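You operate a simulated robot arm through the tools that you are given. There is no shell and no other tool. Be economical: measure what you need, move in short steps, check, and stop when the job is done.

You are at the controls of a simulated two-armed robot. One attempt, no reset.

## Task
Pick up the job card with one hand, pass it to the other hand and put it on the clear half of the low stand. Take the stub shaft from the top of the steel bench and put it on the top of the green cart. Take the green plug gauge and leave it on the top of the pump-c oil shelf. Take the blue locating pin and leave it in the oil tray. Take the measuring jug and leave it on the top of the blue cart. Take the bellows and put it on the round plate on the top of the steel bench. Fetch the shim with the largest size on its label from the top of the blue cart and set it on the top of the wooden table. Any order will do. Set down upright: job card, stub shaft, measuring jug, bellows.
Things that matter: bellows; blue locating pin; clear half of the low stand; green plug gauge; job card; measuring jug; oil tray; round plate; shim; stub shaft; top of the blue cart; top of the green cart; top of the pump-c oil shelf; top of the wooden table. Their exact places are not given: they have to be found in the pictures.

Only the result counts: the job must be done as asked and must still hold three seconds after the hand-in. Knocking over, shifting, dropping, spilling or breaking anything else fails it.

## Robot
Two 7-joint arms with two-finger parallel grippers on one trunk, on a base that drives. Base frame: it is fixed to the floor where the robot stands at the start and does not move with it; the origin is under the middle of the robot, x ahead of it, y to its left, z up; the surface under the hand at the start is at about z = 800. Lengths are in mm, angles in degrees, forces in N, time in s.
The left shoulder is at the start at [60, 189, 1203], the right one opposite. With the tool pointing down near the work surface each hand reaches from about 100 to 640 mm from the robot's upright axis, wherever it stands, measured 20 degrees to its own side. Places, roughly: bellows [3500, -5750, 250]; blue locating pin (3x3x8 cm) [4600, -3700, 900]; clear half of the low stand [900, -2100, 400]; green plug gauge [4500, -3500, 1000]; job card [500, 0, 750]; measuring jug [4500, -5000, 750]; oil tray (29x13x5 cm) [4600, -4900, 200]; round plate (12x12x1 cm) [4500, -4200, 900]; shim [3250, -5750, 750]; stub shaft [4500, -3500, 1000]; top of the blue cart [3100, -5800, 800]; top of the green cart [4700, -5000, 800]; top of the pump-c oil shelf (29x14 cm) [3080, -980, 480]; top of the wooden table [2900, -7500, 800]. Payload 3.43 kg a hand.
Tool frame (each hand has its own): the origin (TCP) lies between the finger pads and is the grasp point; the fingertips stand 30 mm ahead of it; z points along the fingers, y is the line along which they close. Largest opening 94 mm; finger width 28, thickness 10; the body of the gripper, 50 by 96 mm, starts 55 mm behind the TCP.
Orientation is that of the tool frame in the base frame, as a unit quaternion [x, y, z, w]. With the fingers straight down and closing along the base's y, the tool's x points along the base's -x, its y along +y and its z along -z.

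## Interface
- The arms move only by the tool apply_moves. It takes "left_targets", "right_targets" or both (then of equal length, played together; a hand with none holds still); each is a list of rows, each a list of 7 numbers: the finger opening in mm, from 0 to 94, then the shift along the tool's x, y, z in units of 200 mm (1.0 is 200 mm), then the turn, a rotation vector about the tool's x, y, z in units of 90 degrees (1.0 is 90 degrees). In form: [[hand, dx, dy, dz, wx, wy, wz], ...]. A call has 1 to 8 rows; each row is the pose to reach, as a shift and turn from the pose commanded when the call began, along the tool's axes at that moment. A call with a number of a shift or a turn outside -1 to 1 is refused whole. Rows are played at 5 a second. More than 50 mm and 8.6 degrees between two rows, or a gripper value outside its range, and nothing of the call is played. A pose out of reach is approached as far as the arm can. The call stops where the force on the tool passes 40 N (or 10 N more than at its start, if that is more) or the arm is blocked; 0.2 s more then pass. Each finger travels about 153 mm/s and halts on what it meets, pressing with about 36 N; the grip force reading is that of the motor and also rises with nothing between the fingers. The clock runs only during rows and for 0.2 s after the last one: add rows that repeat a pose to give the fingers time. The reply holds the time, the measured pose of the TCP, the force on the tool along the base axes, the opening and the grip force, in the units named above and with some noise, with the torque about the TCP (base axes, N m) and any sound that the robot's microphone picked up.
- Cameras (640 x 400 px; columns grow to the right, rows downward): "scene" is now at [8.8, 7.8, 1742.2]; the picture's right is [0.12, -0.99, 0.00], its down [-0.85, -0.10, -0.52] and it looks along [0.52, 0.06, -0.85] (base axes); focal length 276 px, centre (320, 200). "left" rides on the left gripper at [76, -14, -103] in its tool frame; the picture's right is [0.18, 0.98, 0.00], its down [-0.75, 0.14, -0.64] and it looks along [-0.63, 0.12, 0.77] (tool axes); focal length 243 px, centre (320, 200). "right" rides on the right gripper at [76, 14, -102] in its tool frame; the picture's right is [-0.18, 0.98, 0.00], its down [-0.75, -0.14, -0.64] and it looks along [-0.63, -0.12, 0.77] (tool axes); focal length 243 px, centre (320, 200).
- get_image(camera): a new picture of that camera. No time passes.
- lift_body(by): slides the trunk up (or, below 0, down) by that many mm; the arms and the scene camera ride with it, the base frame stays. It gives what a move gives, with no picture.
- steer(legs): drives the robot by 1 to 6 legs, each [ahead, left, turn to the left] in mm, mm and degrees, along the robot's own axes; the way and the turn of a leg run together, so that a leg with both is an arc; at most 1500 mm and 180 degrees a leg. The arms and the cameras ride along, it lands a little off, and it stops where it bumps. It gives what a move gives.
- aim_head(pan, tilt): turns the head with the scene camera to pan (to the left, within 86 degrees either way) and tilt (down, from -29 to 69), counted from straight ahead of the robot. It gives what a move gives.
- pixel_to_xyz(camera, pixels): for up to 12 pixels [column, row] of the newest picture of that camera ("zoom" is the newest enlarged one), the place [x, y, z] in the base frame of the surface seen there, good to about 2 mm. No time passes.
- zoom(camera, box): a new picture of the part [left, top, right, bottom] of that camera's present view, enlarged. No time passes.
- sign_off(): hands the job in; it is judged then, once.

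Work in short steps. Measure before you move; look again where a grasp or a placing could have gone wrong, and mend it. You have 145 turns and 190 pictures in all, those below and enlarged ones among them. Open the grippers and draw the arms clear of the work before you hand the job in, unless the task says otherwise; then end with one line.

The tools are called after "Call:" as name(argument=value, ...) on one line, values as JSON. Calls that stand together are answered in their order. apply_moves: Moves the arms, as the interface text tells. Its arguments: {"type":"object","properties":{"left_targets":{"type":"array"},"right_targets":{"type":"array"}},"required":[]} The other tools are called the same way: lift_body (by) slides the trunk up or down; steer (legs) drives the base; aim_head (pan, tilt) turns the head that bears the scene camera; get_image (camera) takes a picture; pixel_to_xyz (camera, pixels) gives the place of the surface under pixels of a picture; zoom (camera, box) takes an enlarged picture of a part of a camera's view; sign_off () hands the job in.

At the start:

```text
t: 0.0
left_tool_pos: [485.9, 241.4, 1022.2]
left_tcp_rot: [0.001, 1.0, 0.0, 0.0]
left_ft_force: [0.8, 0.0, 0.2]
left_moment: [-0.01, 0.01, 0.01]
left_opening: 94.1
left_finger_force: 0.2
right_tool_pos: [326.7, -124.1, 1081.9]
right_tcp_rot: [0.0, 1.0, 0.001, 0.0]
right_ft_force: [-1.2, 0.5, 0.3]
right_moment: [0.05, -0.01, -0.02]
right_opening: 94.0
right_finger_force: 0.0
trunk travel left (down, up): [-875.0, 115.0]
robot x, y, heading: [-0.8, 0.5, -0.1]
head pan, tilt: [6.8, 58.6]
```

scene: 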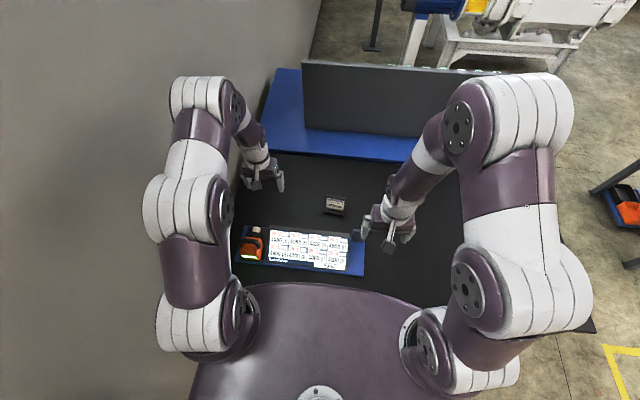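
right: 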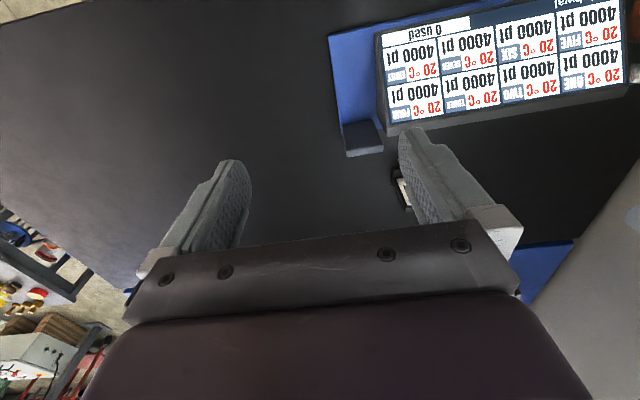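
left: 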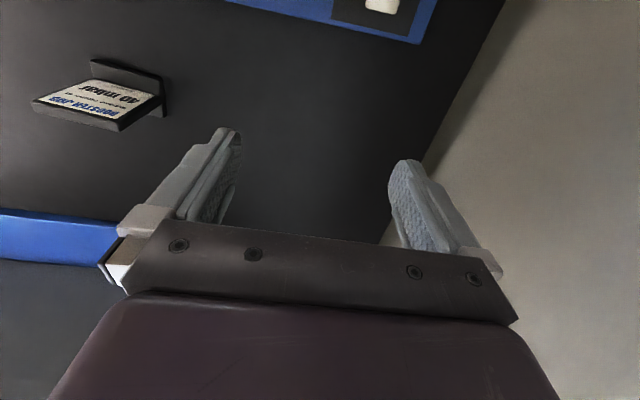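

The job card seems to be the small item at (335,205) in the scene picture. I zoom in on it and on the display.

Call:
zoom(camera="scene", box=[230, 150, 430, 275])

Call:
zoom(camera="left", box=[0, 30, 240, 180])

Call:
pixel_to_xyz(camera="scene", pixels=[[335, 200], [328, 200], [343, 203], [335, 207], [335, 212], [326, 210], [343, 213], [335, 220]])

```text
3.20 times, centred on (330, 212) of scene
```

zoom: 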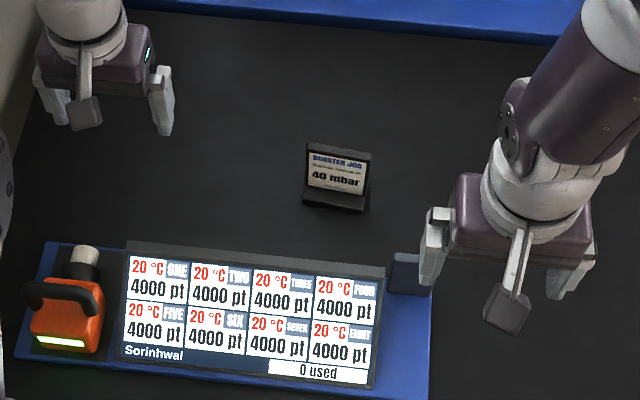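

```text
2.67 times, centred on (120, 105) of left
```

zoom: 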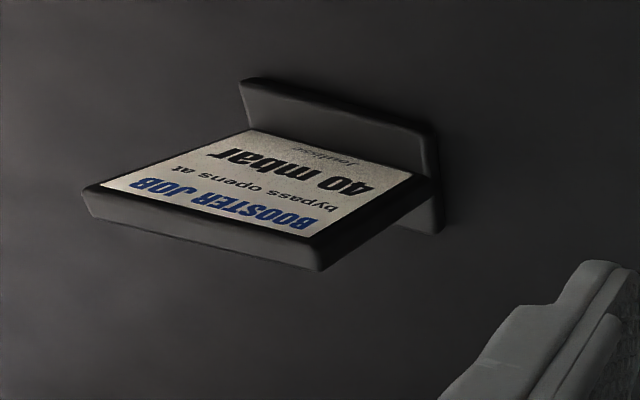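

```text
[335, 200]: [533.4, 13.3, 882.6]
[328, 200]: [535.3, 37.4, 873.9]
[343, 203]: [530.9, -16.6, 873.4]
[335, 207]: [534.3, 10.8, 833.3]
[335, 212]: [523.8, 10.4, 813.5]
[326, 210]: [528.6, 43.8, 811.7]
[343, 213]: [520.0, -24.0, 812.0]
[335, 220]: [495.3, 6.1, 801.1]
```

The job card stands upright at about (530, 10), from z 800 to 885, and faces the robot. I plan a tilted grip on its panel thickness: left hand from the left, then hand-over to the right hand. Both hands make half of the turn now, and I zoom in for the card's measurements.

Call:
apply_moves(left_targets=[[94, 0, 0, 0, 0.0218, -0.0218, 0.0812], [94, 0, 0, 0, 0.0436, -0.0436, 0.1625], [94, 0, 0, 0, 0.0653, -0.0653, 0.2437], [94, 0, 0, 0, 0.0871, -0.0871, 0.325], [94, 0, 0, 0, 0.1089, -0.1089, 0.4062], [94, 0, 0, 0, 0.1307, -0.1307, 0.4875]], right_targets=[[94, -0.13, -0.1, 0.05, -0.0218, -0.0218, -0.0812], [94, -0.26, -0.2, 0.1, -0.0436, -0.0436, -0.1625], [94, -0.39, -0.3, 0.15, -0.0653, -0.0653, -0.2437], [94, -0.52, -0.39, 0.2, -0.0871, -0.0871, -0.325], [94, -0.64, -0.48, 0.25, -0.1089, -0.1089, -0.4062], [94, -0.77, -0.58, 0.3, -0.1307, -0.1307, -0.4875]])

Call:
zoom(camera="scene", box=[303, 183, 367, 223])

```text
t: 1.4
left_tool_pos: [485.1, 240.5, 1021.3]
left_tcp_rot: [0.372, 0.917, -0.099, 0.1]
left_ft_force: [0.2, -0.6, -0.3]
left_moment: [0.01, -0.01, 0.0]
left_opening: 93.9
left_finger_force: 0.1
right_tool_pos: [480.3, -237.9, 1020.1]
right_tcp_rot: [-0.373, 0.917, 0.099, 0.1]
right_ft_force: [0.1, -0.2, -0.9]
right_moment: [0.02, 0.04, 0.01]
right_opening: 94.0
right_finger_force: 0.1
trunk travel left (down, up): [-875.0, 115.0]
robot x, y, heading: [1.3, -0.7, 0.1]
head pan, tilt: [6.8, 58.6]
```

```text
10.00 times, centred on (335, 203) of scene
```

zoom: 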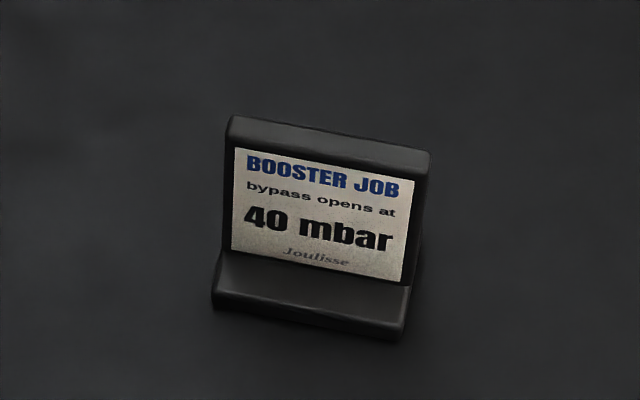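

Next I finish the turn on both hands and measure the card from the zoom picture.

Call:
pixel_to_xyz(camera="zoom", pixels=[[234, 120], [425, 153], [230, 132], [427, 166], [328, 136], [330, 150], [228, 240], [412, 276], [220, 290], [403, 328], [310, 280], [330, 143]])

Call:
apply_moves(left_targets=[[94, 0, 0, 0, 0.0218, -0.0218, 0.0812], [94, 0, 0, 0, 0.0436, -0.0436, 0.1625], [94, 0, 0, 0, 0.0653, -0.0653, 0.2437], [94, 0, 0, 0, 0.0871, -0.0871, 0.325], [94, 0, 0, 0, 0.1089, -0.1089, 0.4062], [94, 0, 0, 0, 0.1307, -0.1307, 0.4875]], right_targets=[[94, 0, 0, 0, -0.0218, -0.0218, -0.0812], [94, 0, 0, 0, -0.0436, -0.0436, -0.1625], [94, 0, 0, 0, -0.0653, -0.0653, -0.2437], [94, 0, 0, 0, -0.0871, -0.0871, -0.325], [94, 0, 0, 0, -0.1089, -0.1089, -0.4062], [94, 0, 0, 0, -0.1307, -0.1307, -0.4875]])

```text
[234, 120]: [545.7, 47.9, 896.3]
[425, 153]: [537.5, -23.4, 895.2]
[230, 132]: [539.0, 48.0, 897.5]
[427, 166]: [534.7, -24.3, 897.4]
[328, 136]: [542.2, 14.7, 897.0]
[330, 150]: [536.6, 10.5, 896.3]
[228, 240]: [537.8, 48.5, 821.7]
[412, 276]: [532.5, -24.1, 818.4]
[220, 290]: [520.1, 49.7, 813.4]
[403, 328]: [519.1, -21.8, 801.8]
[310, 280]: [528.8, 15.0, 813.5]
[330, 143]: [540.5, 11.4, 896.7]
```

```text
t: 2.8
left_tool_pos: [484.8, 241.6, 1021.3]
left_tcp_rot: [0.684, 0.682, -0.183, 0.183]
left_ft_force: [-0.6, 0.8, -0.6]
left_moment: [0.01, -0.03, 0.0]
left_opening: 93.8
left_finger_force: 0.0
right_tool_pos: [480.6, -239.7, 1022.9]
right_tcp_rot: [0.684, -0.682, -0.183, -0.183]
right_ft_force: [-0.1, -0.5, 1.5]
right_moment: [-0.01, 0.0, 0.05]
right_opening: 93.8
right_finger_force: 0.1
trunk travel left (down, up): [-875.0, 115.0]
robot x, y, heading: [-0.9, 3.2, 0.1]
head pan, tilt: [6.8, 58.6]
```

The card panel is about 10 mm thick at x≈540 (yawed about 4°). It spans y from -24 to 48, with its top at z=897. I bring the left hand to its approach pose, 80 mm back along the fingers.

Call:
apply_moves(left_targets=[[60, -0.126, 0.069, 0.176, 0.005, 0, 0.01], [60, -0.251, 0.138, 0.353, 0.011, 0, 0.02], [60, -0.377, 0.206, 0.53, 0.016, 0, 0.03], [60, -0.5025, 0.275, 0.706, 0.022, 0, 0.0385], [60, -0.5025, 0.275, 0.706, 0.022, 0, 0.0385]])

Call:
get_image(camera="left")

Call:
get_image(camera="scene")

```text
t: 4.0
left_tool_pos: [539.6, 82.9, 948.4]
left_tcp_rot: [0.706, 0.659, -0.188, 0.178]
left_ft_force: [-0.1, 0.9, 0.2]
left_moment: [0.04, -0.01, -0.01]
left_opening: 60.0
left_finger_force: 0.1
right_tool_pos: [481.1, -238.5, 1022.9]
right_tcp_rot: [0.684, -0.682, -0.183, -0.183]
right_ft_force: [-0.5, 0.2, -0.6]
right_moment: [-0.03, 0.01, -0.01]
right_opening: 93.7
right_finger_force: 0.0
trunk travel left (down, up): [-875.0, 115.0]
robot x, y, heading: [-0.9, -2.9, 0.1]
head pan, tilt: [6.8, 58.6]
```

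```text
183 pictures are left
```

left: 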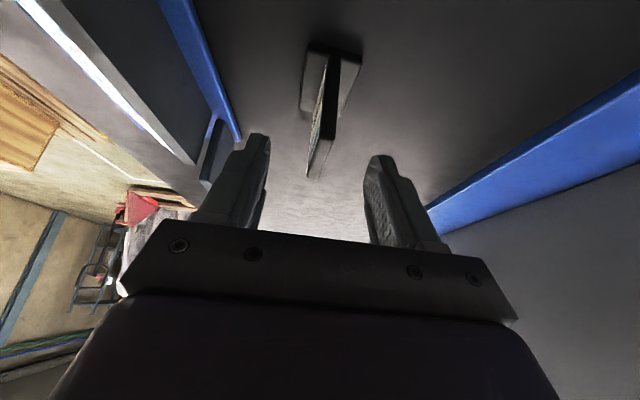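

```text
182 pictures are left
```

scene: 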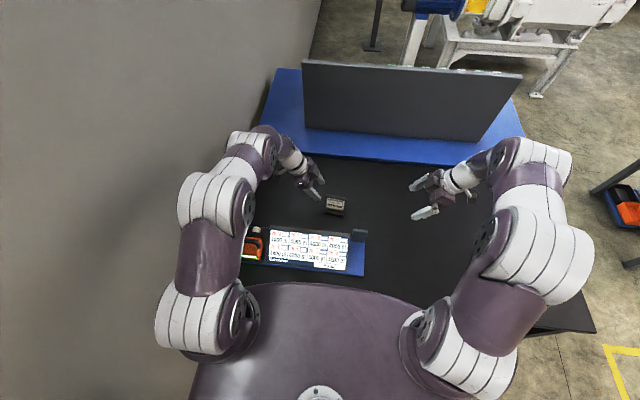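

The panel lies between the fingers. I advance 80 mm, close, and lift 60 mm.

Call:
apply_moves(left_targets=[[60, 0, 0, 0.2, 0, 0, 0], [60, 0, 0, 0.4, 0, 0, 0], [60, 0, 0, 0.4, 0, 0, 0], [0, 0, 0, 0.4, 0, 0, 0], [0, 0, 0, 0.4, 0, 0, 0], [0, 0, 0, 0.4, 0, 0, 0], [0, -0.075, 0, 0.27, 0, 0, 0], [0, -0.15, 0, 0.14, 0, 0, 0]])

Call:
get_image(camera="left")

Call:
zoom(camera="scene", box=[240, 130, 450, 260])

```text
t: 5.8
left_tool_pos: [535.6, 39.6, 939.6]
left_tcp_rot: [0.707, 0.659, -0.189, 0.176]
left_ft_force: [-1.2, 0.5, -1.3]
left_moment: [0.02, 0.0, 0.0]
left_opening: 15.3
left_finger_force: 36.3
right_tool_pos: [478.8, -239.4, 1021.7]
right_tcp_rot: [-0.683, 0.683, 0.183, 0.183]
right_ft_force: [0.3, 0.4, 0.5]
right_moment: [0.0, 0.0, 0.02]
right_opening: 94.1
right_finger_force: 0.1
trunk travel left (down, up): [-875.0, 115.0]
robot x, y, heading: [-1.9, -0.7, -0.1]
head pan, tilt: [6.8, 58.6]
```

```text
181 pictures are left
```

left: 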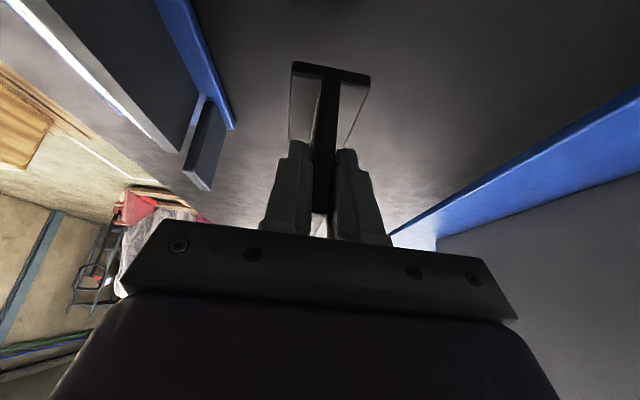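

```text
3.05 times, centred on (345, 195) of scene
```

zoom: 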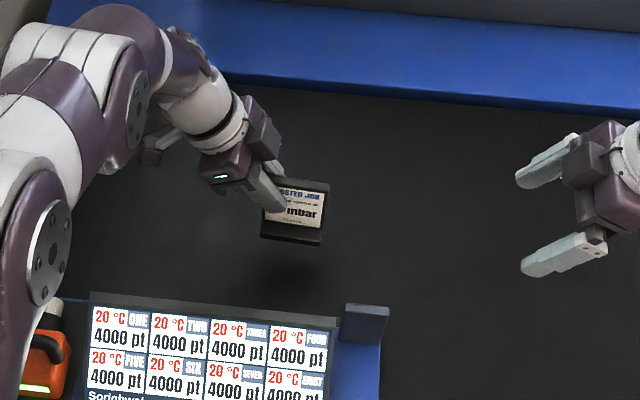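

The card is lifted, with the left TCP at (535.6, 39.6, 939.6). I bring the right hand to its mirrored approach pose.

Call:
apply_moves(right_targets=[[60, -0.185, -0.065, 0.128, 0.005, 0, 0.01], [60, -0.37, -0.13, 0.257, 0.011, 0, 0.02], [60, -0.555, -0.195, 0.385, 0.016, 0, 0.03], [60, -0.74, -0.26, 0.514, 0.022, 0, 0.0385], [60, -0.74, -0.26, 0.514, 0.022, 0, 0.0385]])

Call:
get_image(camera="right")

Call:
zoom(camera="scene", box=[240, 130, 450, 260])

```text
t: 7.0
left_tool_pos: [536.8, 40.9, 939.8]
left_tcp_rot: [0.706, 0.659, -0.19, 0.177]
left_ft_force: [-0.1, 0.5, -1.5]
left_moment: [0.01, 0.01, 0.02]
left_opening: 15.6
left_finger_force: 36.0
right_tool_pos: [530.1, -61.0, 1006.0]
right_tcp_rot: [-0.659, 0.706, 0.177, 0.19]
right_ft_force: [-0.1, -0.2, 0.8]
right_moment: [0.04, 0.0, 0.01]
right_opening: 60.1
right_finger_force: 0.1
trunk travel left (down, up): [-875.0, 115.0]
robot x, y, heading: [-2.2, 4.3, 0.2]
head pan, tilt: [6.8, 58.6]
```

```text
179 pictures are left
```

right: 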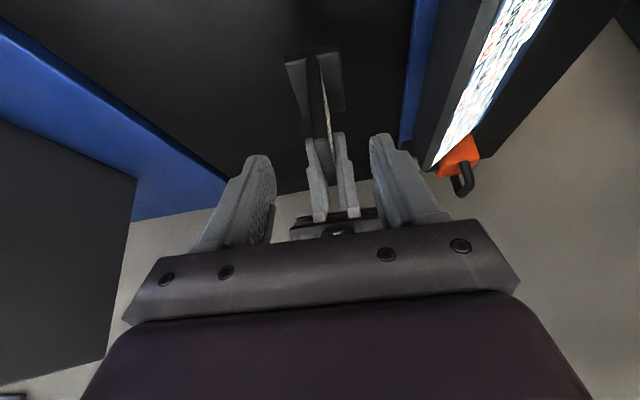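

```text
3.05 times, centred on (345, 195) of scene
```

zoom: 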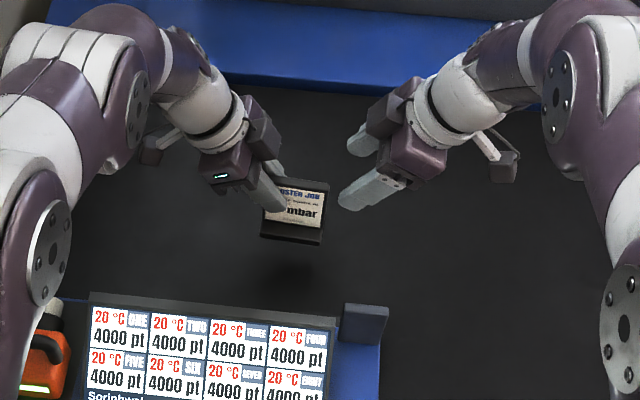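

Everything lines up. I advance the right hand 78 mm along its fingers and close on the card.

Call:
apply_moves(right_targets=[[60, 0, 0, 0.2, 0, 0, 0], [60, 0, 0, 0.39, 0, 0, 0], [60, 0, 0, 0.39, 0, 0, 0], [0, 0, 0, 0.39, 0, 0, 0], [0, 0, 0, 0.39, 0, 0, 0], [0, 0, 0, 0.39, 0, 0, 0]])

Call:
get_image(camera="right")

Call:
zoom(camera="scene", box=[240, 130, 450, 260])

```text
t: 8.4
left_tool_pos: [537.0, 41.1, 939.0]
left_tcp_rot: [0.706, 0.659, -0.189, 0.177]
left_ft_force: [4.1, -1.9, -3.5]
left_moment: [0.19, -0.01, 0.23]
left_opening: 15.4
left_finger_force: 35.9
right_tool_pos: [533.7, -21.7, 940.9]
right_tcp_rot: [-0.659, 0.706, 0.177, 0.189]
right_ft_force: [-3.9, 2.5, 2.8]
right_moment: [0.02, -0.02, 0.11]
right_opening: 15.4
right_finger_force: 35.9
trunk travel left (down, up): [-875.0, 115.0]
robot x, y, heading: [1.7, 0.2, 0.1]
head pan, tilt: [6.8, 58.6]
```

```text
177 pictures are left
```

right: 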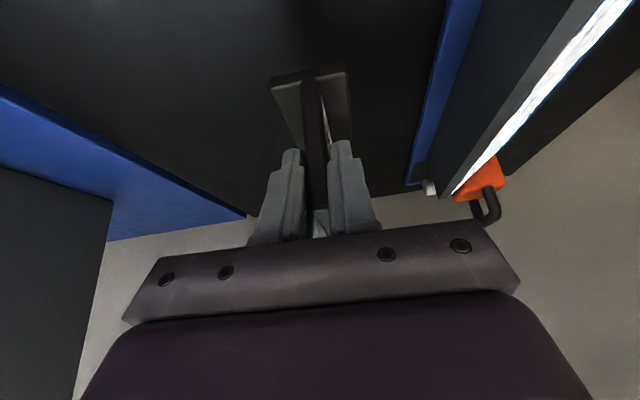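

```text
3.05 times, centred on (345, 195) of scene
```

zoom: 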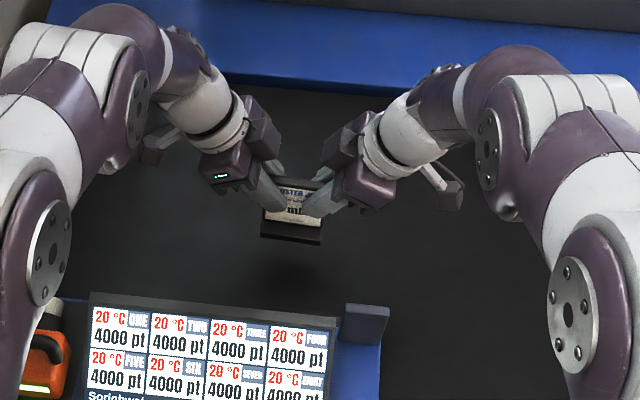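

Both hands grip the card. I open the left hand and draw it back along its fingers; after that the right hand lifts.

Call:
apply_moves(left_targets=[[60, 0, 0, 0, 0, 0, 0], [60, 0, 0, 0, 0, 0, 0], [60, 0, 0, -0.2, 0, 0, 0], [60, 0, 0, -0.4, 0, 0, 0], [60, 0, 0, -0.6, 0, 0, 0], [60, 0.2, 0, -0.7, 0, 0, 0], [60, 0.4, 0, -0.8, 0, 0, 0]], right_targets=[[0, 0, 0, 0, 0, 0, 0], [0, 0, 0, 0, 0, 0, 0], [0, 0, 0, 0, 0, 0, 0], [0, 0, 0, 0, 0, 0, 0], [0, -0.05, 0, -0.1, 0, 0, 0], [0, -0.15, 0, -0.25, 0, 0, 0], [0, -0.25, 0, -0.43, 0, 0, 0]])

Call:
get_image(camera="right")

Call:
get_image(camera="scene")

```text
t: 10.0
left_tool_pos: [547.2, 192.3, 1037.9]
left_tcp_rot: [0.705, 0.66, -0.192, 0.176]
left_ft_force: [0.4, -0.5, -1.9]
left_moment: [-0.06, -0.05, 0.04]
left_opening: 60.1
left_finger_force: 0.0
right_tool_pos: [534.1, -19.5, 1040.4]
right_tcp_rot: [-0.659, 0.707, 0.176, 0.189]
right_ft_force: [-0.3, 0.3, 0.0]
right_moment: [-0.05, 0.01, -0.01]
right_opening: 15.6
right_finger_force: 35.4
trunk travel left (down, up): [-875.0, 115.0]
robot x, y, heading: [1.8, -1.0, 0.1]
head pan, tilt: [6.8, 58.6]
```

```text
175 pictures are left
```

right: 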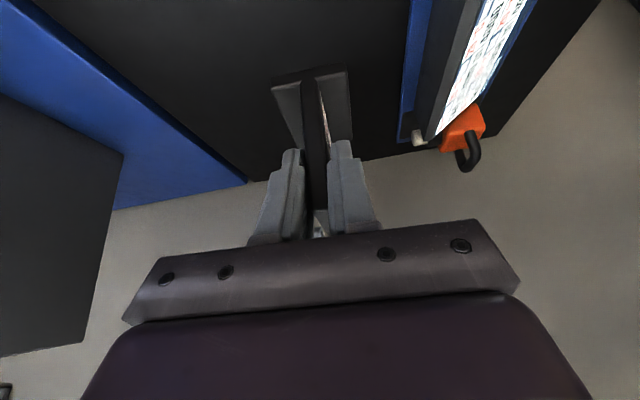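

```text
174 pictures are left
```

scene: 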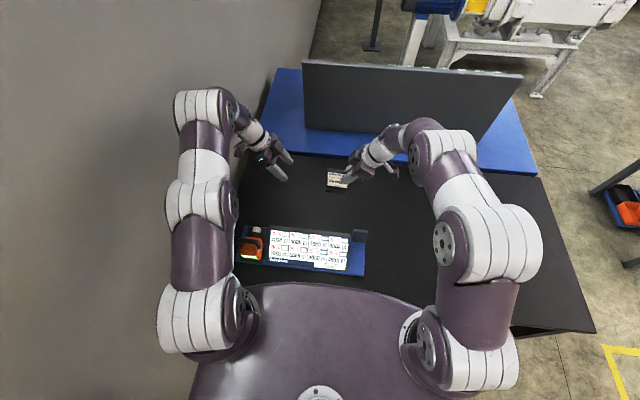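

The right hand alone holds the card. I look around to the right to find the low stand and the way there.

Call:
aim_head(pan=-80, tilt=25)

Call:
get_image(camera="scene")

Call:
aim_head(pan=-40, tilt=15)

Call:
get_image(camera="scene")

```text
t: 11.6
left_tool_pos: [549.0, 191.4, 1039.9]
left_tcp_rot: [0.707, 0.659, -0.188, 0.176]
left_ft_force: [0.0, -0.4, -0.1]
left_moment: [-0.02, 0.02, 0.01]
left_opening: 60.0
left_finger_force: 0.0
right_tool_pos: [533.9, -21.6, 1038.9]
right_tcp_rot: [-0.659, 0.706, 0.177, 0.189]
right_ft_force: [-0.7, 0.3, -0.7]
right_moment: [-0.03, -0.01, 0.01]
right_opening: 15.4
right_finger_force: 35.9
trunk travel left (down, up): [-875.0, 115.0]
robot x, y, heading: [1.5, -1.3, -0.0]
head pan, tilt: [-80.0, 25.0]
```

```text
173 pictures are left
```

scene: 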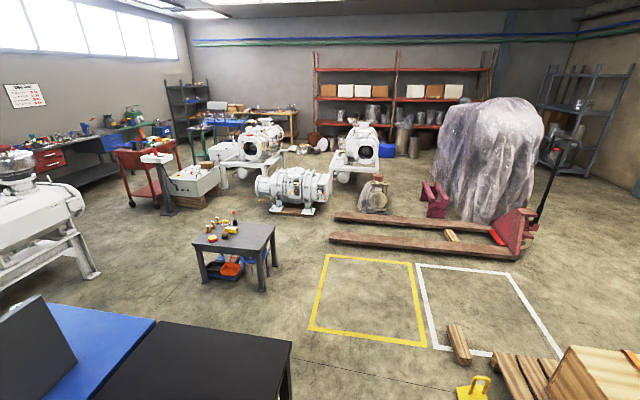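

```text
t: 12.7
left_tool_pos: [549.1, 191.8, 1039.2]
left_tcp_rot: [0.707, 0.658, -0.189, 0.176]
left_ft_force: [0.3, -0.5, 0.4]
left_moment: [-0.03, 0.04, 0.01]
left_opening: 59.9
left_finger_force: 0.1
right_tool_pos: [535.5, -20.4, 1038.8]
right_tcp_rot: [-0.659, 0.706, 0.176, 0.189]
right_ft_force: [0.5, 0.2, -0.5]
right_moment: [-0.01, 0.04, 0.04]
right_opening: 15.2
right_finger_force: 35.7
trunk travel left (down, up): [-875.0, 115.0]
robot x, y, heading: [-1.6, -3.6, 0.0]
head pan, tilt: [-40.0, 15.0]
```

```text
172 pictures are left
```

scene: 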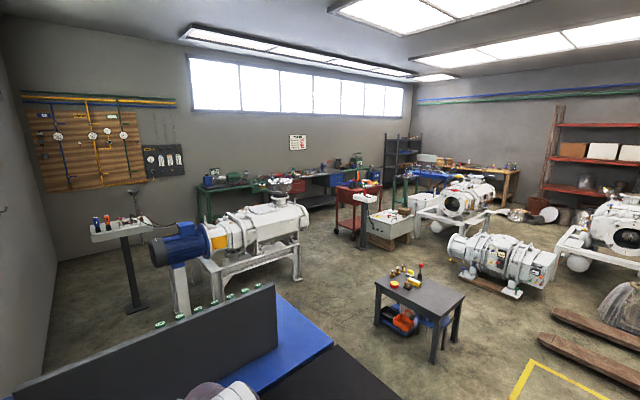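

I measure the small dark table and the landmarks in this picture.

Call:
pixel_to_xyz(camera="scene", pixels=[[377, 282], [400, 268], [465, 296], [440, 308], [390, 365], [525, 370], [300, 280], [480, 240], [395, 215], [360, 200], [230, 190], [400, 172]])

Call:
zoom(camera="scene", box=[350, 240, 500, 370])

Call:
zoom(camera="scene", box=[180, 120, 580, 290])

```text
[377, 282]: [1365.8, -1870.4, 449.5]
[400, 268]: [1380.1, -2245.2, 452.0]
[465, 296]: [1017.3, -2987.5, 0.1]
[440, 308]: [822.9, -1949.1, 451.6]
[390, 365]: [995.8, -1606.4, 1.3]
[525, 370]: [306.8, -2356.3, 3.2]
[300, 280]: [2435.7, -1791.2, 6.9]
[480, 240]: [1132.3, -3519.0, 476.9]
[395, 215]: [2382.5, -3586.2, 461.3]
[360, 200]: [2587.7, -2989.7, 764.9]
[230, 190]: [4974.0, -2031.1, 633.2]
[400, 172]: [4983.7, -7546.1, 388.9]
```

```text
3.08 times, centred on (425, 305) of scene
```

zoom: 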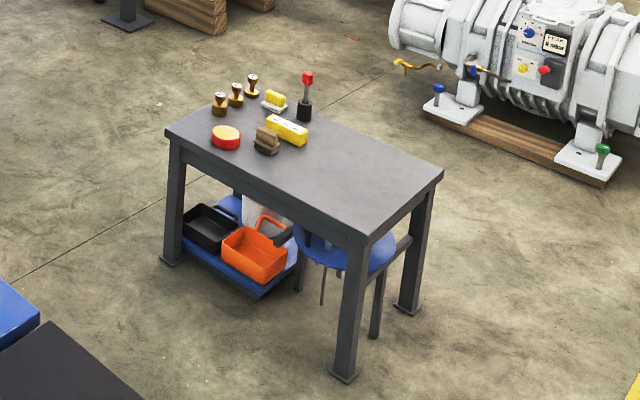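

```text
1.60 times, centred on (380, 205) of scene
```

zoom: 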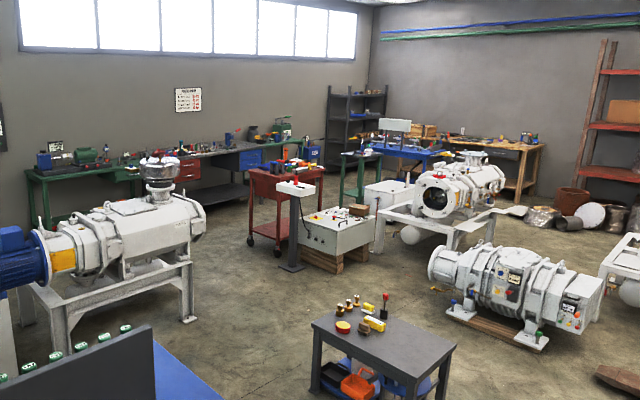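

The low stand is the dark table with its top at z≈451, and its clear half is the near (low-x) end. I strafe right and then stop to look at it.

Call:
steer(legs=[[-80, 0, 0], [0, -1020, 0], [0, -1020, 0]])

Call:
aim_head(pan=0, tilt=45)

Call:
get_image(camera="scene")

```text
t: 23.8
left_tool_pos: [423.8, -1936.7, 1040.1]
left_tcp_rot: [0.717, 0.647, -0.192, 0.173]
left_ft_force: [-0.7, 0.9, -0.1]
left_moment: [-0.02, 0.01, 0.01]
left_opening: 60.0
left_finger_force: 0.0
right_tool_pos: [402.5, -2149.5, 1038.3]
right_tcp_rot: [-0.647, 0.717, 0.173, 0.193]
right_ft_force: [-0.6, -0.8, -1.6]
right_moment: [0.0, 0.0, -0.02]
right_opening: 15.4
right_finger_force: 36.1
trunk travel left (down, up): [-875.0, 115.0]
robot x, y, heading: [-128.8, -2111.0, -1.8]
head pan, tilt: [-40.0, 15.0]
```

```text
t: 24.9
left_tool_pos: [424.1, -1937.0, 1039.8]
left_tcp_rot: [0.718, 0.646, -0.193, 0.173]
left_ft_force: [-1.0, 1.0, -0.8]
left_moment: [0.02, -0.01, 0.01]
left_opening: 60.3
left_finger_force: 0.0
right_tool_pos: [403.5, -2148.7, 1039.8]
right_tcp_rot: [-0.647, 0.717, 0.173, 0.192]
right_ft_force: [-0.1, 0.2, -1.1]
right_moment: [-0.06, 0.02, 0.04]
right_opening: 15.3
right_finger_force: 35.7
trunk travel left (down, up): [-875.0, 115.0]
robot x, y, heading: [-133.0, -2110.8, -1.9]
head pan, tilt: [0.0, 45.0]
```

```text
169 pictures are left
```

scene: 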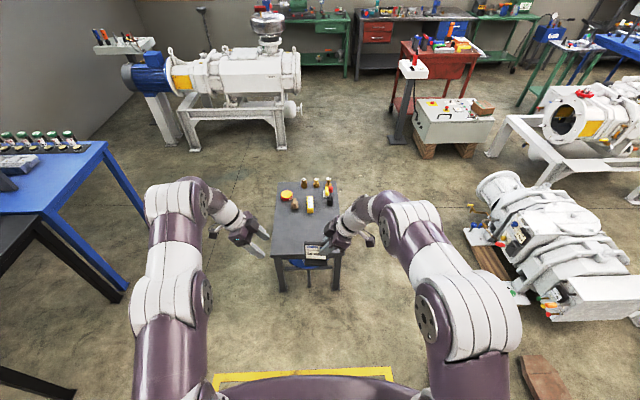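

I measure the stand's corners and its occupied half.

Call:
pixel_to_xyz(camera="scene", pixels=[[274, 254], [277, 190], [335, 190], [278, 240], [297, 213], [330, 205], [310, 215], [296, 204], [295, 225]])

Call:
zoom(camera="scene", box=[240, 165, 380, 285])

```text
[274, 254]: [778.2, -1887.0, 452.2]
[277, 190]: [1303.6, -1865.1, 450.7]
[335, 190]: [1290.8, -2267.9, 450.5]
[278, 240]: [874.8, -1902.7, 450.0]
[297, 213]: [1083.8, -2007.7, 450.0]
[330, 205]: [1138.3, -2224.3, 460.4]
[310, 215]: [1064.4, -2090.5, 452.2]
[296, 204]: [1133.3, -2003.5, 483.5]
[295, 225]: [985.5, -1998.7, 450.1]
```

```text
3.33 times, centred on (310, 225) of scene
```

zoom: 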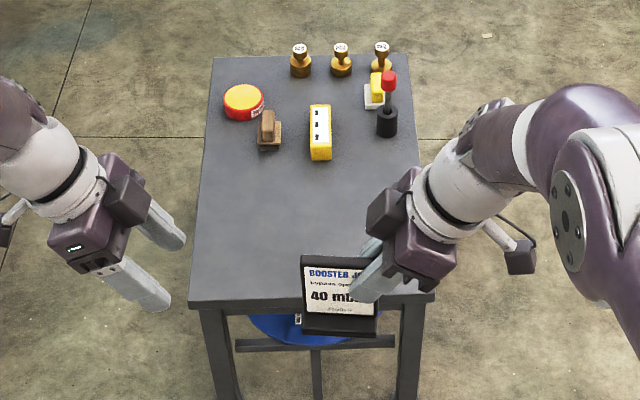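

The clear half is about x 780–1040, y -1870 to -2270. I drive 500 ahead and lower the trunk by 300.

Call:
steer(legs=[[500, 55, 1.9]])

Call:
lift_body(by=-300)

Call:
get_image(camera="scene")

Call:
get_image(camera="right")

```text
t: 27.8
left_tool_pos: [911.1, -1864.0, 1039.5]
left_tcp_rot: [0.703, 0.663, -0.188, 0.178]
left_ft_force: [-1.2, 0.0, -0.2]
left_moment: [-0.03, -0.01, -0.04]
left_opening: 59.7
left_finger_force: 0.2
right_tool_pos: [899.7, -2076.2, 1040.0]
right_tcp_rot: [-0.664, 0.702, 0.177, 0.188]
right_ft_force: [1.9, 0.5, -1.0]
right_moment: [-0.02, 0.02, 0.0]
right_opening: 15.3
right_finger_force: 35.9
trunk travel left (down, up): [-875.0, 115.0]
robot x, y, heading: [363.1, -2060.5, 0.5]
head pan, tilt: [0.0, 45.0]
```

```text
t: 30.8
left_tool_pos: [912.7, -1863.7, 739.8]
left_tcp_rot: [0.703, 0.663, -0.188, 0.177]
left_ft_force: [0.0, -0.2, -0.1]
left_moment: [0.01, 0.0, 0.0]
left_opening: 60.1
left_finger_force: 0.1
right_tool_pos: [901.7, -2077.0, 740.3]
right_tcp_rot: [-0.663, 0.702, 0.178, 0.188]
right_ft_force: [-0.1, 0.0, -1.3]
right_moment: [-0.02, 0.0, -0.03]
right_opening: 15.5
right_finger_force: 36.2
trunk travel left (down, up): [-575.0, 415.0]
robot x, y, heading: [365.8, -2059.1, 0.6]
head pan, tilt: [0.0, 45.0]
```

```text
167 pictures are left
```

scene: 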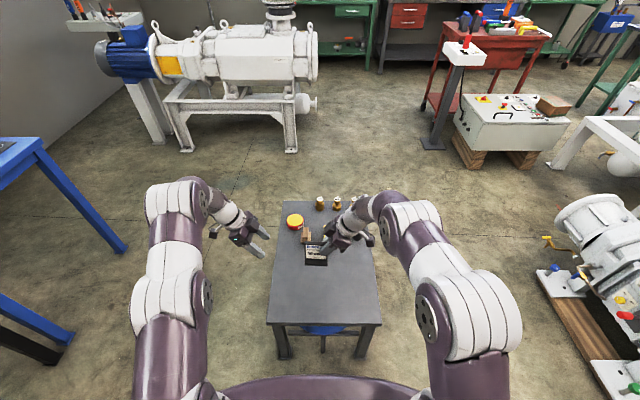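

```text
166 pictures are left
```

right: 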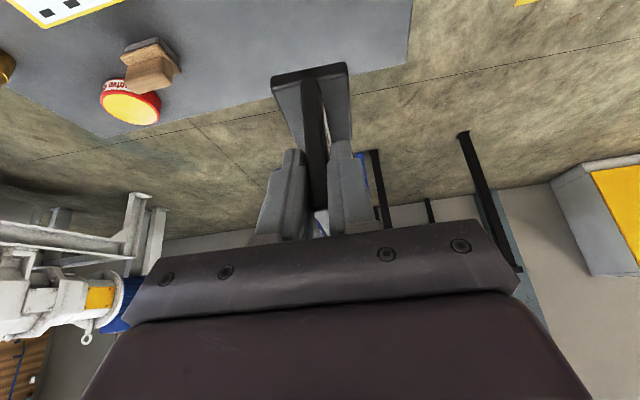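

The card's bottom is at about z=659 and the stand top is at 451. I lower by 200 and check.

Call:
lift_body(by=-200)

Call:
zoom(camera="scene", box=[240, 200, 400, 330])

```text
t: 33.0
left_tool_pos: [912.6, -1864.6, 538.4]
left_tcp_rot: [0.703, 0.662, -0.188, 0.177]
left_ft_force: [-0.4, 0.6, 0.3]
left_moment: [0.01, -0.05, 0.01]
left_opening: 60.1
left_finger_force: 0.0
right_tool_pos: [901.4, -2075.6, 539.6]
right_tcp_rot: [-0.663, 0.702, 0.177, 0.188]
right_ft_force: [0.2, 0.0, -0.8]
right_moment: [-0.04, -0.03, 0.0]
right_opening: 15.4
right_finger_force: 35.5
trunk travel left (down, up): [-375.0, 615.0]
robot x, y, heading: [365.8, -2061.8, 0.6]
head pan, tilt: [0.0, 45.0]
```

```text
3.08 times, centred on (320, 265) of scene
```

zoom: 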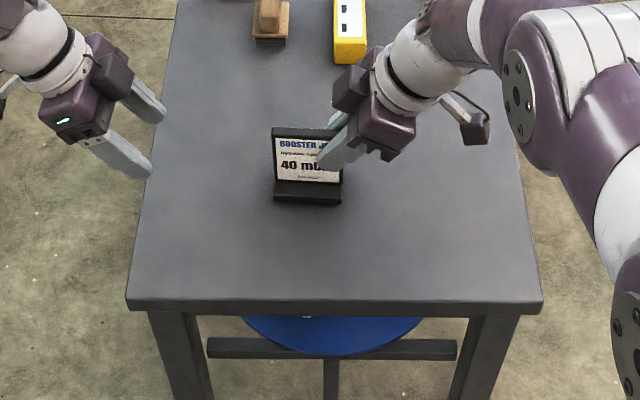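

Next the hand goes down in small steps until it touches.

Call:
apply_moves(right_targets=[[0, 0.01, 0, 0.0173, 0, 0, 0], [0, 0.015, 0, 0.026, 0, 0, 0], [0, 0.0175, 0, 0.0303, 0, 0, 0], [0, 0.02, 0, 0.0346, 0, 0, 0], [0, 0.02, 0, 0.0346, 0, 0, 0]])

```text
t: 34.2
left_tool_pos: [912.3, -1865.4, 540.3]
left_tcp_rot: [0.703, 0.662, -0.188, 0.177]
left_ft_force: [-0.2, 0.5, 0.1]
left_moment: [0.02, 0.01, 0.0]
left_opening: 60.1
left_finger_force: 0.1
right_tool_pos: [902.1, -2076.1, 530.9]
right_tcp_rot: [-0.663, 0.703, 0.177, 0.188]
right_ft_force: [0.5, 1.0, -0.6]
right_moment: [0.05, -0.01, 0.02]
right_opening: 15.2
right_finger_force: 36.7
trunk travel left (down, up): [-375.0, 615.0]
robot x, y, heading: [367.1, -2065.6, 0.5]
head pan, tilt: [0.0, 45.0]
```

There is no contact yet, so I go a few more millimetres down.

Call:
apply_moves(right_targets=[[0, 0.0035, 0, 0.006, 0, 0, 0], [0, 0.007, 0, 0.012, 0, 0, 0], [0, 0.007, 0, 0.012, 0, 0, 0]])

Call:
zoom(camera="scene", box=[290, 230, 370, 280])

```text
t: 35.0
left_tool_pos: [911.4, -1864.3, 539.5]
left_tcp_rot: [0.703, 0.662, -0.188, 0.178]
left_ft_force: [-1.1, 0.3, 0.0]
left_moment: [-0.02, 0.0, -0.02]
left_opening: 60.0
left_finger_force: 0.0
right_tool_pos: [900.7, -2075.8, 530.8]
right_tcp_rot: [-0.663, 0.702, 0.176, 0.191]
right_ft_force: [-0.3, 2.7, 19.0]
right_moment: [0.57, 0.01, 0.01]
right_opening: 15.1
right_finger_force: 36.2
trunk travel left (down, up): [-375.0, 615.0]
robot x, y, heading: [368.4, -2064.6, 0.5]
head pan, tilt: [0.0, 45.0]
```

```text
8.00 times, centred on (330, 255) of scene
```

zoom: 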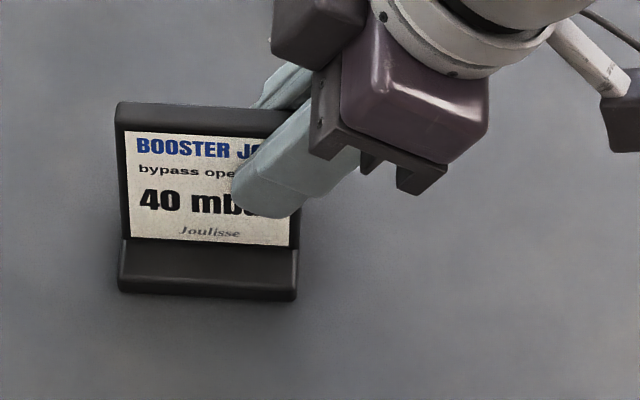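

Contact shows 19 N up. I open and draw back along the fingers, and in the meantime I begin turning the left hand back to straight down.

Call:
apply_moves(right_targets=[[60, 0, 0, 0, 0, 0, 0], [60, 0, 0, 0, 0, 0, 0], [60, 0, 0, -0.2, 0, 0, 0], [60, 0, 0, -0.4, 0, 0, 0], [60, 0, 0, -0.6, 0, 0, 0], [60, 0, 0, -0.8, 0, 0, 0]], left_targets=[[60, 0, 0, 0, 0, 0, 0], [60, 0, 0, -0.2, 0, 0, 0], [60, 0, 0, -0.4, 0, 0, 0], [60, 0, 0, -0.6, 0, 0, 0], [60, 0, 0, -0.8, 0, 0, 0], [60, 0, 0, -0.8, 0, 0, 0]])

Call:
zoom(camera="scene", box=[240, 200, 400, 330])

```text
t: 36.4
left_tool_pos: [863.3, -1837.7, 605.7]
left_tcp_rot: [0.703, 0.663, -0.188, 0.177]
left_ft_force: [0.2, 0.7, 0.7]
left_moment: [0.0, 0.0, 0.01]
left_opening: 59.8
left_finger_force: 0.0
left hand out of reach, approached as far as the arm can: row 2, 3, 4, 5, 6
right_tool_pos: [898.8, -2157.8, 665.7]
right_tcp_rot: [-0.662, 0.703, 0.178, 0.188]
right_ft_force: [-0.3, 0.0, 0.5]
right_moment: [0.01, 0.01, 0.02]
right_opening: 60.0
right_finger_force: 0.0
trunk travel left (down, up): [-375.0, 615.0]
robot x, y, heading: [364.5, -2066.4, 0.4]
head pan, tilt: [0.0, 45.0]
```

```text
3.08 times, centred on (320, 265) of scene
```

zoom: 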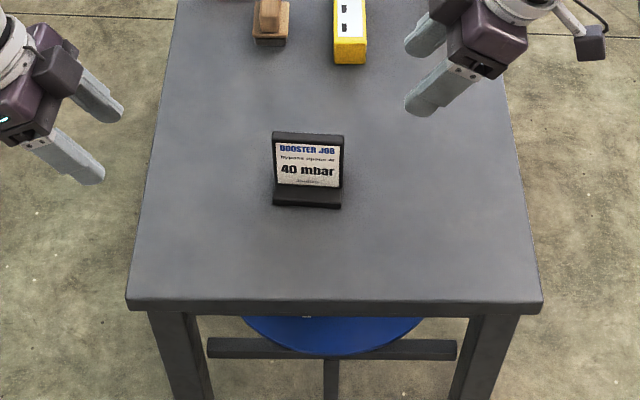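

The card stands well on the stand. I raise the trunk and back away, then look around from higher up.

Call:
lift_body(by=500)

Call:
steer(legs=[[-300, 0, 0]])

Call:
apply_moves(left_targets=[[94, 0, 0, 0, -0.0218, 0.0218, -0.0812], [94, 0, 0, 0, -0.0436, 0.0436, -0.1625], [94, 0, 0, 0, -0.0653, 0.0653, -0.2437], [94, 0, 0, 0, -0.0871, 0.0871, -0.325], [94, 0, 0, 0, -0.1089, 0.1089, -0.4062], [94, 0, 0, 0, -0.1307, 0.1307, -0.4875]], right_targets=[[94, 0, 0, 0, 0.0218, 0.0218, 0.0812], [94, 0, 0, 0, 0.0436, 0.0436, 0.1625], [94, 0, 0, 0, 0.0653, 0.0653, 0.2437], [94, 0, 0, 0, 0.0871, 0.0871, 0.325], [94, 0, 0, 0, 0.1089, 0.1089, 0.4062], [94, 0, 0, 0, 0.1307, 0.1307, 0.4875]])

Call:
apply_moves(left_targets=[[94, 0, 0, 0, -0.0218, 0.0218, -0.0812], [94, 0, 0, 0, -0.0436, 0.0436, -0.1625], [94, 0, 0, 0, -0.0653, 0.0653, -0.2437], [94, 0, 0, 0, -0.0871, 0.0871, -0.325], [94, 0, 0, 0, -0.1089, 0.1089, -0.4062], [94, 0, 0, 0, -0.1307, 0.1307, -0.4875]], right_targets=[[94, 0, 0, 0, 0.0218, 0.0218, 0.0812], [94, 0, 0, 0, 0.0436, 0.0436, 0.1625], [94, 0, 0, 0, 0.0653, 0.0653, 0.2437], [94, 0, 0, 0, 0.0871, 0.0871, 0.325], [94, 0, 0, 0, 0.1089, 0.1089, 0.4062], [94, 0, 0, 0, 0.1307, 0.1307, 0.4875]])

Call:
aim_head(pan=-30, tilt=20)

Call:
get_image(camera="scene")

```text
refused: 500 is not a number from -400 to 400
```

```text
t: 38.4
left_tool_pos: [565.2, -1844.0, 606.2]
left_tcp_rot: [0.705, 0.661, -0.188, 0.178]
left_ft_force: [-1.1, -0.3, -0.2]
left_moment: [0.0, 0.0, -0.02]
left_opening: 59.9
left_finger_force: 0.1
right_tool_pos: [599.4, -2162.5, 666.6]
right_tcp_rot: [-0.662, 0.704, 0.178, 0.188]
right_ft_force: [0.2, 0.7, -0.3]
right_moment: [0.0, -0.02, 0.0]
right_opening: 59.8
right_finger_force: 0.0
trunk travel left (down, up): [-375.0, 615.0]
robot x, y, heading: [67.3, -2065.4, 0.3]
head pan, tilt: [0.0, 45.0]
```

```text
t: 39.8
left_tool_pos: [566.4, -1841.5, 605.8]
left_tcp_rot: [0.4, 0.906, -0.102, 0.097]
left_ft_force: [-0.7, 0.7, 0.1]
left_moment: [-0.02, -0.01, 0.0]
left_opening: 94.0
left_finger_force: 0.0
right_tool_pos: [601.2, -2162.7, 665.1]
right_tcp_rot: [-0.342, 0.929, 0.096, 0.103]
right_ft_force: [0.6, 0.3, 0.0]
right_moment: [0.01, -0.02, 0.03]
right_opening: 93.9
right_finger_force: 0.0
trunk travel left (down, up): [-375.0, 615.0]
robot x, y, heading: [66.3, -2063.6, 0.3]
head pan, tilt: [0.0, 45.0]
```

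```text
t: 41.2
left_tool_pos: [566.0, -1842.6, 606.2]
left_tcp_rot: [0.032, 0.999, 0.0, -0.001]
left_ft_force: [0.6, 0.8, -0.2]
left_moment: [-0.03, -0.01, 0.0]
left_opening: 93.9
left_finger_force: 0.1
right_tool_pos: [599.5, -2163.1, 665.9]
right_tcp_rot: [0.033, 0.999, 0.0, -0.001]
right_ft_force: [0.2, -0.1, 0.0]
right_moment: [0.01, 0.0, 0.01]
right_opening: 94.1
right_finger_force: 0.1
trunk travel left (down, up): [-375.0, 615.0]
robot x, y, heading: [67.9, -2067.5, 0.5]
head pan, tilt: [0.0, 45.0]
```

```text
t: 42.2
left_tool_pos: [565.3, -1842.6, 606.9]
left_tcp_rot: [0.032, 0.999, 0.001, 0.0]
left_ft_force: [-0.6, 0.6, -0.4]
left_moment: [0.0, 0.0, -0.01]
left_opening: 94.0
left_finger_force: 0.1
right_tool_pos: [600.5, -2162.5, 666.2]
right_tcp_rot: [0.031, 1.0, 0.0, -0.001]
right_ft_force: [-0.2, 0.4, -0.5]
right_moment: [0.0, 0.02, 0.03]
right_opening: 94.0
right_finger_force: 0.0
trunk travel left (down, up): [-375.0, 615.0]
robot x, y, heading: [72.0, -2064.4, 0.2]
head pan, tilt: [-30.0, 20.0]
```

```text
162 pictures are left
```

scene: 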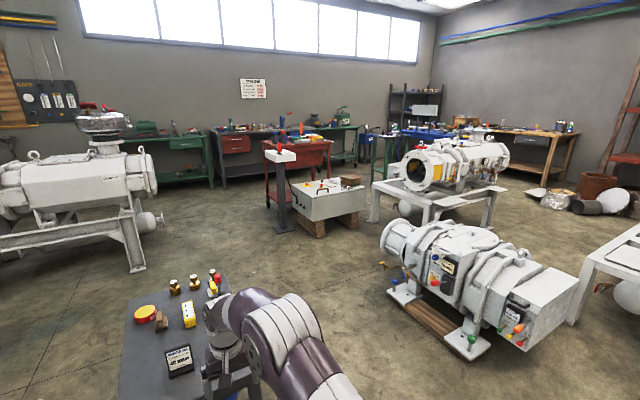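

I measure the floor landmarks to plan the drive to the benches at the back.

Call:
pixel_to_xyz(camera="scene", pixels=[[138, 270], [275, 228], [315, 235], [270, 205], [240, 150], [330, 163], [215, 186], [340, 195], [378, 220], [370, 180], [240, 220], [395, 130]])

Call:
zoom(camera="scene", box=[110, 90, 430, 240])

Call:
lift_body(by=400)

```text
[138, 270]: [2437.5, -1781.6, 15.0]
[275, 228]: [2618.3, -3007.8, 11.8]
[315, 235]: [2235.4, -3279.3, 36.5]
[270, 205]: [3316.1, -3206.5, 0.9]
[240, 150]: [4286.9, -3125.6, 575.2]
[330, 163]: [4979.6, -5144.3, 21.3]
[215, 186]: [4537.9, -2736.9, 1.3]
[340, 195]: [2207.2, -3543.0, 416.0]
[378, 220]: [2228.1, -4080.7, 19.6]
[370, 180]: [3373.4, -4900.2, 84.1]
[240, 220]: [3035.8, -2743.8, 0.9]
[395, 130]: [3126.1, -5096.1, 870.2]
```

```text
2.00 times, centred on (270, 165) of scene
```

zoom: 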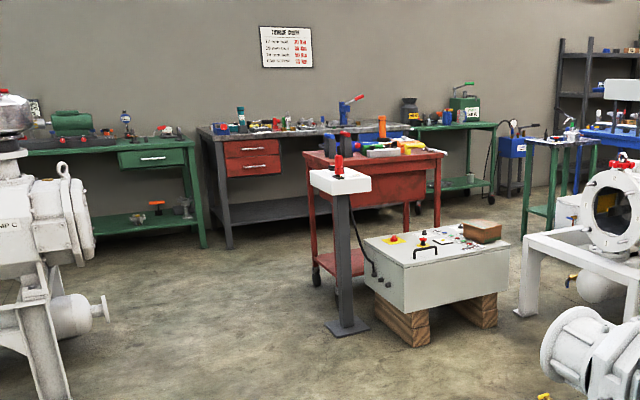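

```text
t: 46.0
left_tool_pos: [566.1, -1842.5, 1006.3]
left_tcp_rot: [0.032, 0.999, -0.001, 0.0]
left_ft_force: [0.6, 0.2, -0.7]
left_moment: [0.0, 0.02, -0.01]
left_opening: 93.8
left_finger_force: 0.0
right_tool_pos: [600.6, -2161.5, 1065.9]
right_tcp_rot: [0.033, 0.999, 0.0, 0.001]
right_ft_force: [-0.4, 0.8, -0.1]
right_moment: [0.04, -0.02, -0.02]
right_opening: 94.0
right_finger_force: 0.1
trunk travel left (down, up): [-775.0, 215.0]
robot x, y, heading: [67.8, -2066.4, 0.2]
head pan, tilt: [-30.0, 20.0]
```

The steel bench (dark, red drawers) has its front at about x=4290, y from -2800 to -4500. I pull the hands in and drive through the corridor between the stand and the blower.

Call:
apply_moves(left_targets=[[94, 0.2, 0, 0, 0, 0, 0], [94, 0.4, 0, 0, 0, 0, 0], [94, 0.6, 0, 0, 0, 0, 0], [94, 0.8, 0, 0, 0, 0, 0]], right_targets=[[94, 0.2, 0, 0, 0, 0, 0], [94, 0.4, 0, 0, 0, 0, 0], [94, 0.6, 0, 0, 0, 0, 0], [94, 0.8, 0, 0, 0, 0, 0]])

Call:
steer(legs=[[0, -600, 0], [1500, 0, 0]])

Call:
steer(legs=[[1000, 200, 0]])

Call:
get_image(camera="scene")

```text
t: 47.0
left_tool_pos: [400.5, -1834.7, 1011.8]
left_tcp_rot: [0.031, 1.0, -0.001, 0.001]
left_ft_force: [0.5, -0.1, -0.1]
left_moment: [0.0, -0.01, -0.02]
left_opening: 93.9
left_finger_force: 0.1
right_tool_pos: [436.5, -2153.6, 1067.1]
right_tcp_rot: [0.032, 0.999, 0.0, 0.002]
right_ft_force: [-0.4, 0.2, 0.8]
right_moment: [0.0, -0.04, -0.02]
right_opening: 94.0
right_finger_force: 0.0
trunk travel left (down, up): [-775.0, 215.0]
robot x, y, heading: [65.1, -2066.0, 0.4]
head pan, tilt: [-30.0, 20.0]
```

```text
t: 50.2
left_tool_pos: [423.0, -2352.7, 1009.5]
left_tcp_rot: [0.057, 0.998, 0.0, 0.001]
left_ft_force: [0.2, 0.8, -0.5]
left_moment: [-0.03, 0.04, 0.02]
left_opening: 93.9
left_finger_force: 0.1
right_tool_pos: [442.5, -2675.3, 1065.8]
right_tcp_rot: [0.057, 0.998, -0.001, -0.002]
right_ft_force: [-0.2, 0.3, 0.2]
right_moment: [0.0, 0.04, 0.0]
right_opening: 93.9
right_finger_force: 0.1
trunk travel left (down, up): [-775.0, 215.0]
robot x, y, heading: [75.1, -2567.1, -2.4]
head pan, tilt: [-30.0, 20.0]
stopped in leg 1: the robot was blocked; the commanded pose is now the measured one
```

```text
t: 55.0
left_tool_pos: [1370.8, -2243.0, 1009.0]
left_tcp_rot: [0.034, 0.999, -0.001, -0.001]
left_ft_force: [-0.1, 0.7, -0.2]
left_moment: [-0.02, 0.0, 0.0]
left_opening: 93.9
left_finger_force: 0.1
right_tool_pos: [1405.7, -2562.4, 1063.7]
right_tcp_rot: [0.034, 0.999, -0.003, -0.003]
right_ft_force: [-0.5, -0.4, 0.4]
right_moment: [-0.05, 0.04, -0.01]
right_opening: 94.1
right_finger_force: 0.0
trunk travel left (down, up): [-775.0, 215.0]
robot x, y, heading: [1028.4, -2476.0, 0.1]
head pan, tilt: [-30.0, 20.0]
stopped in leg 1: the robot was blocked; the commanded pose is now the measured one
```

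```text
160 pictures are left
```

scene: 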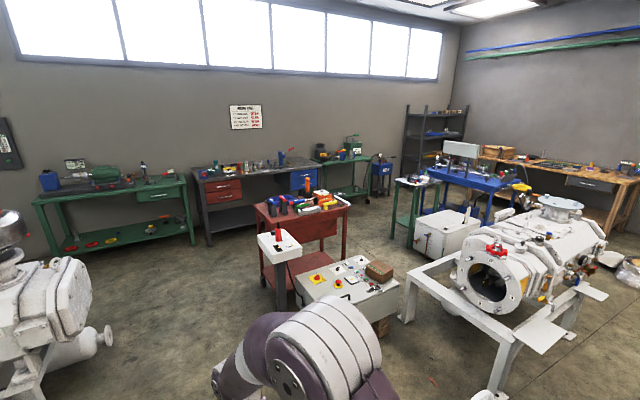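

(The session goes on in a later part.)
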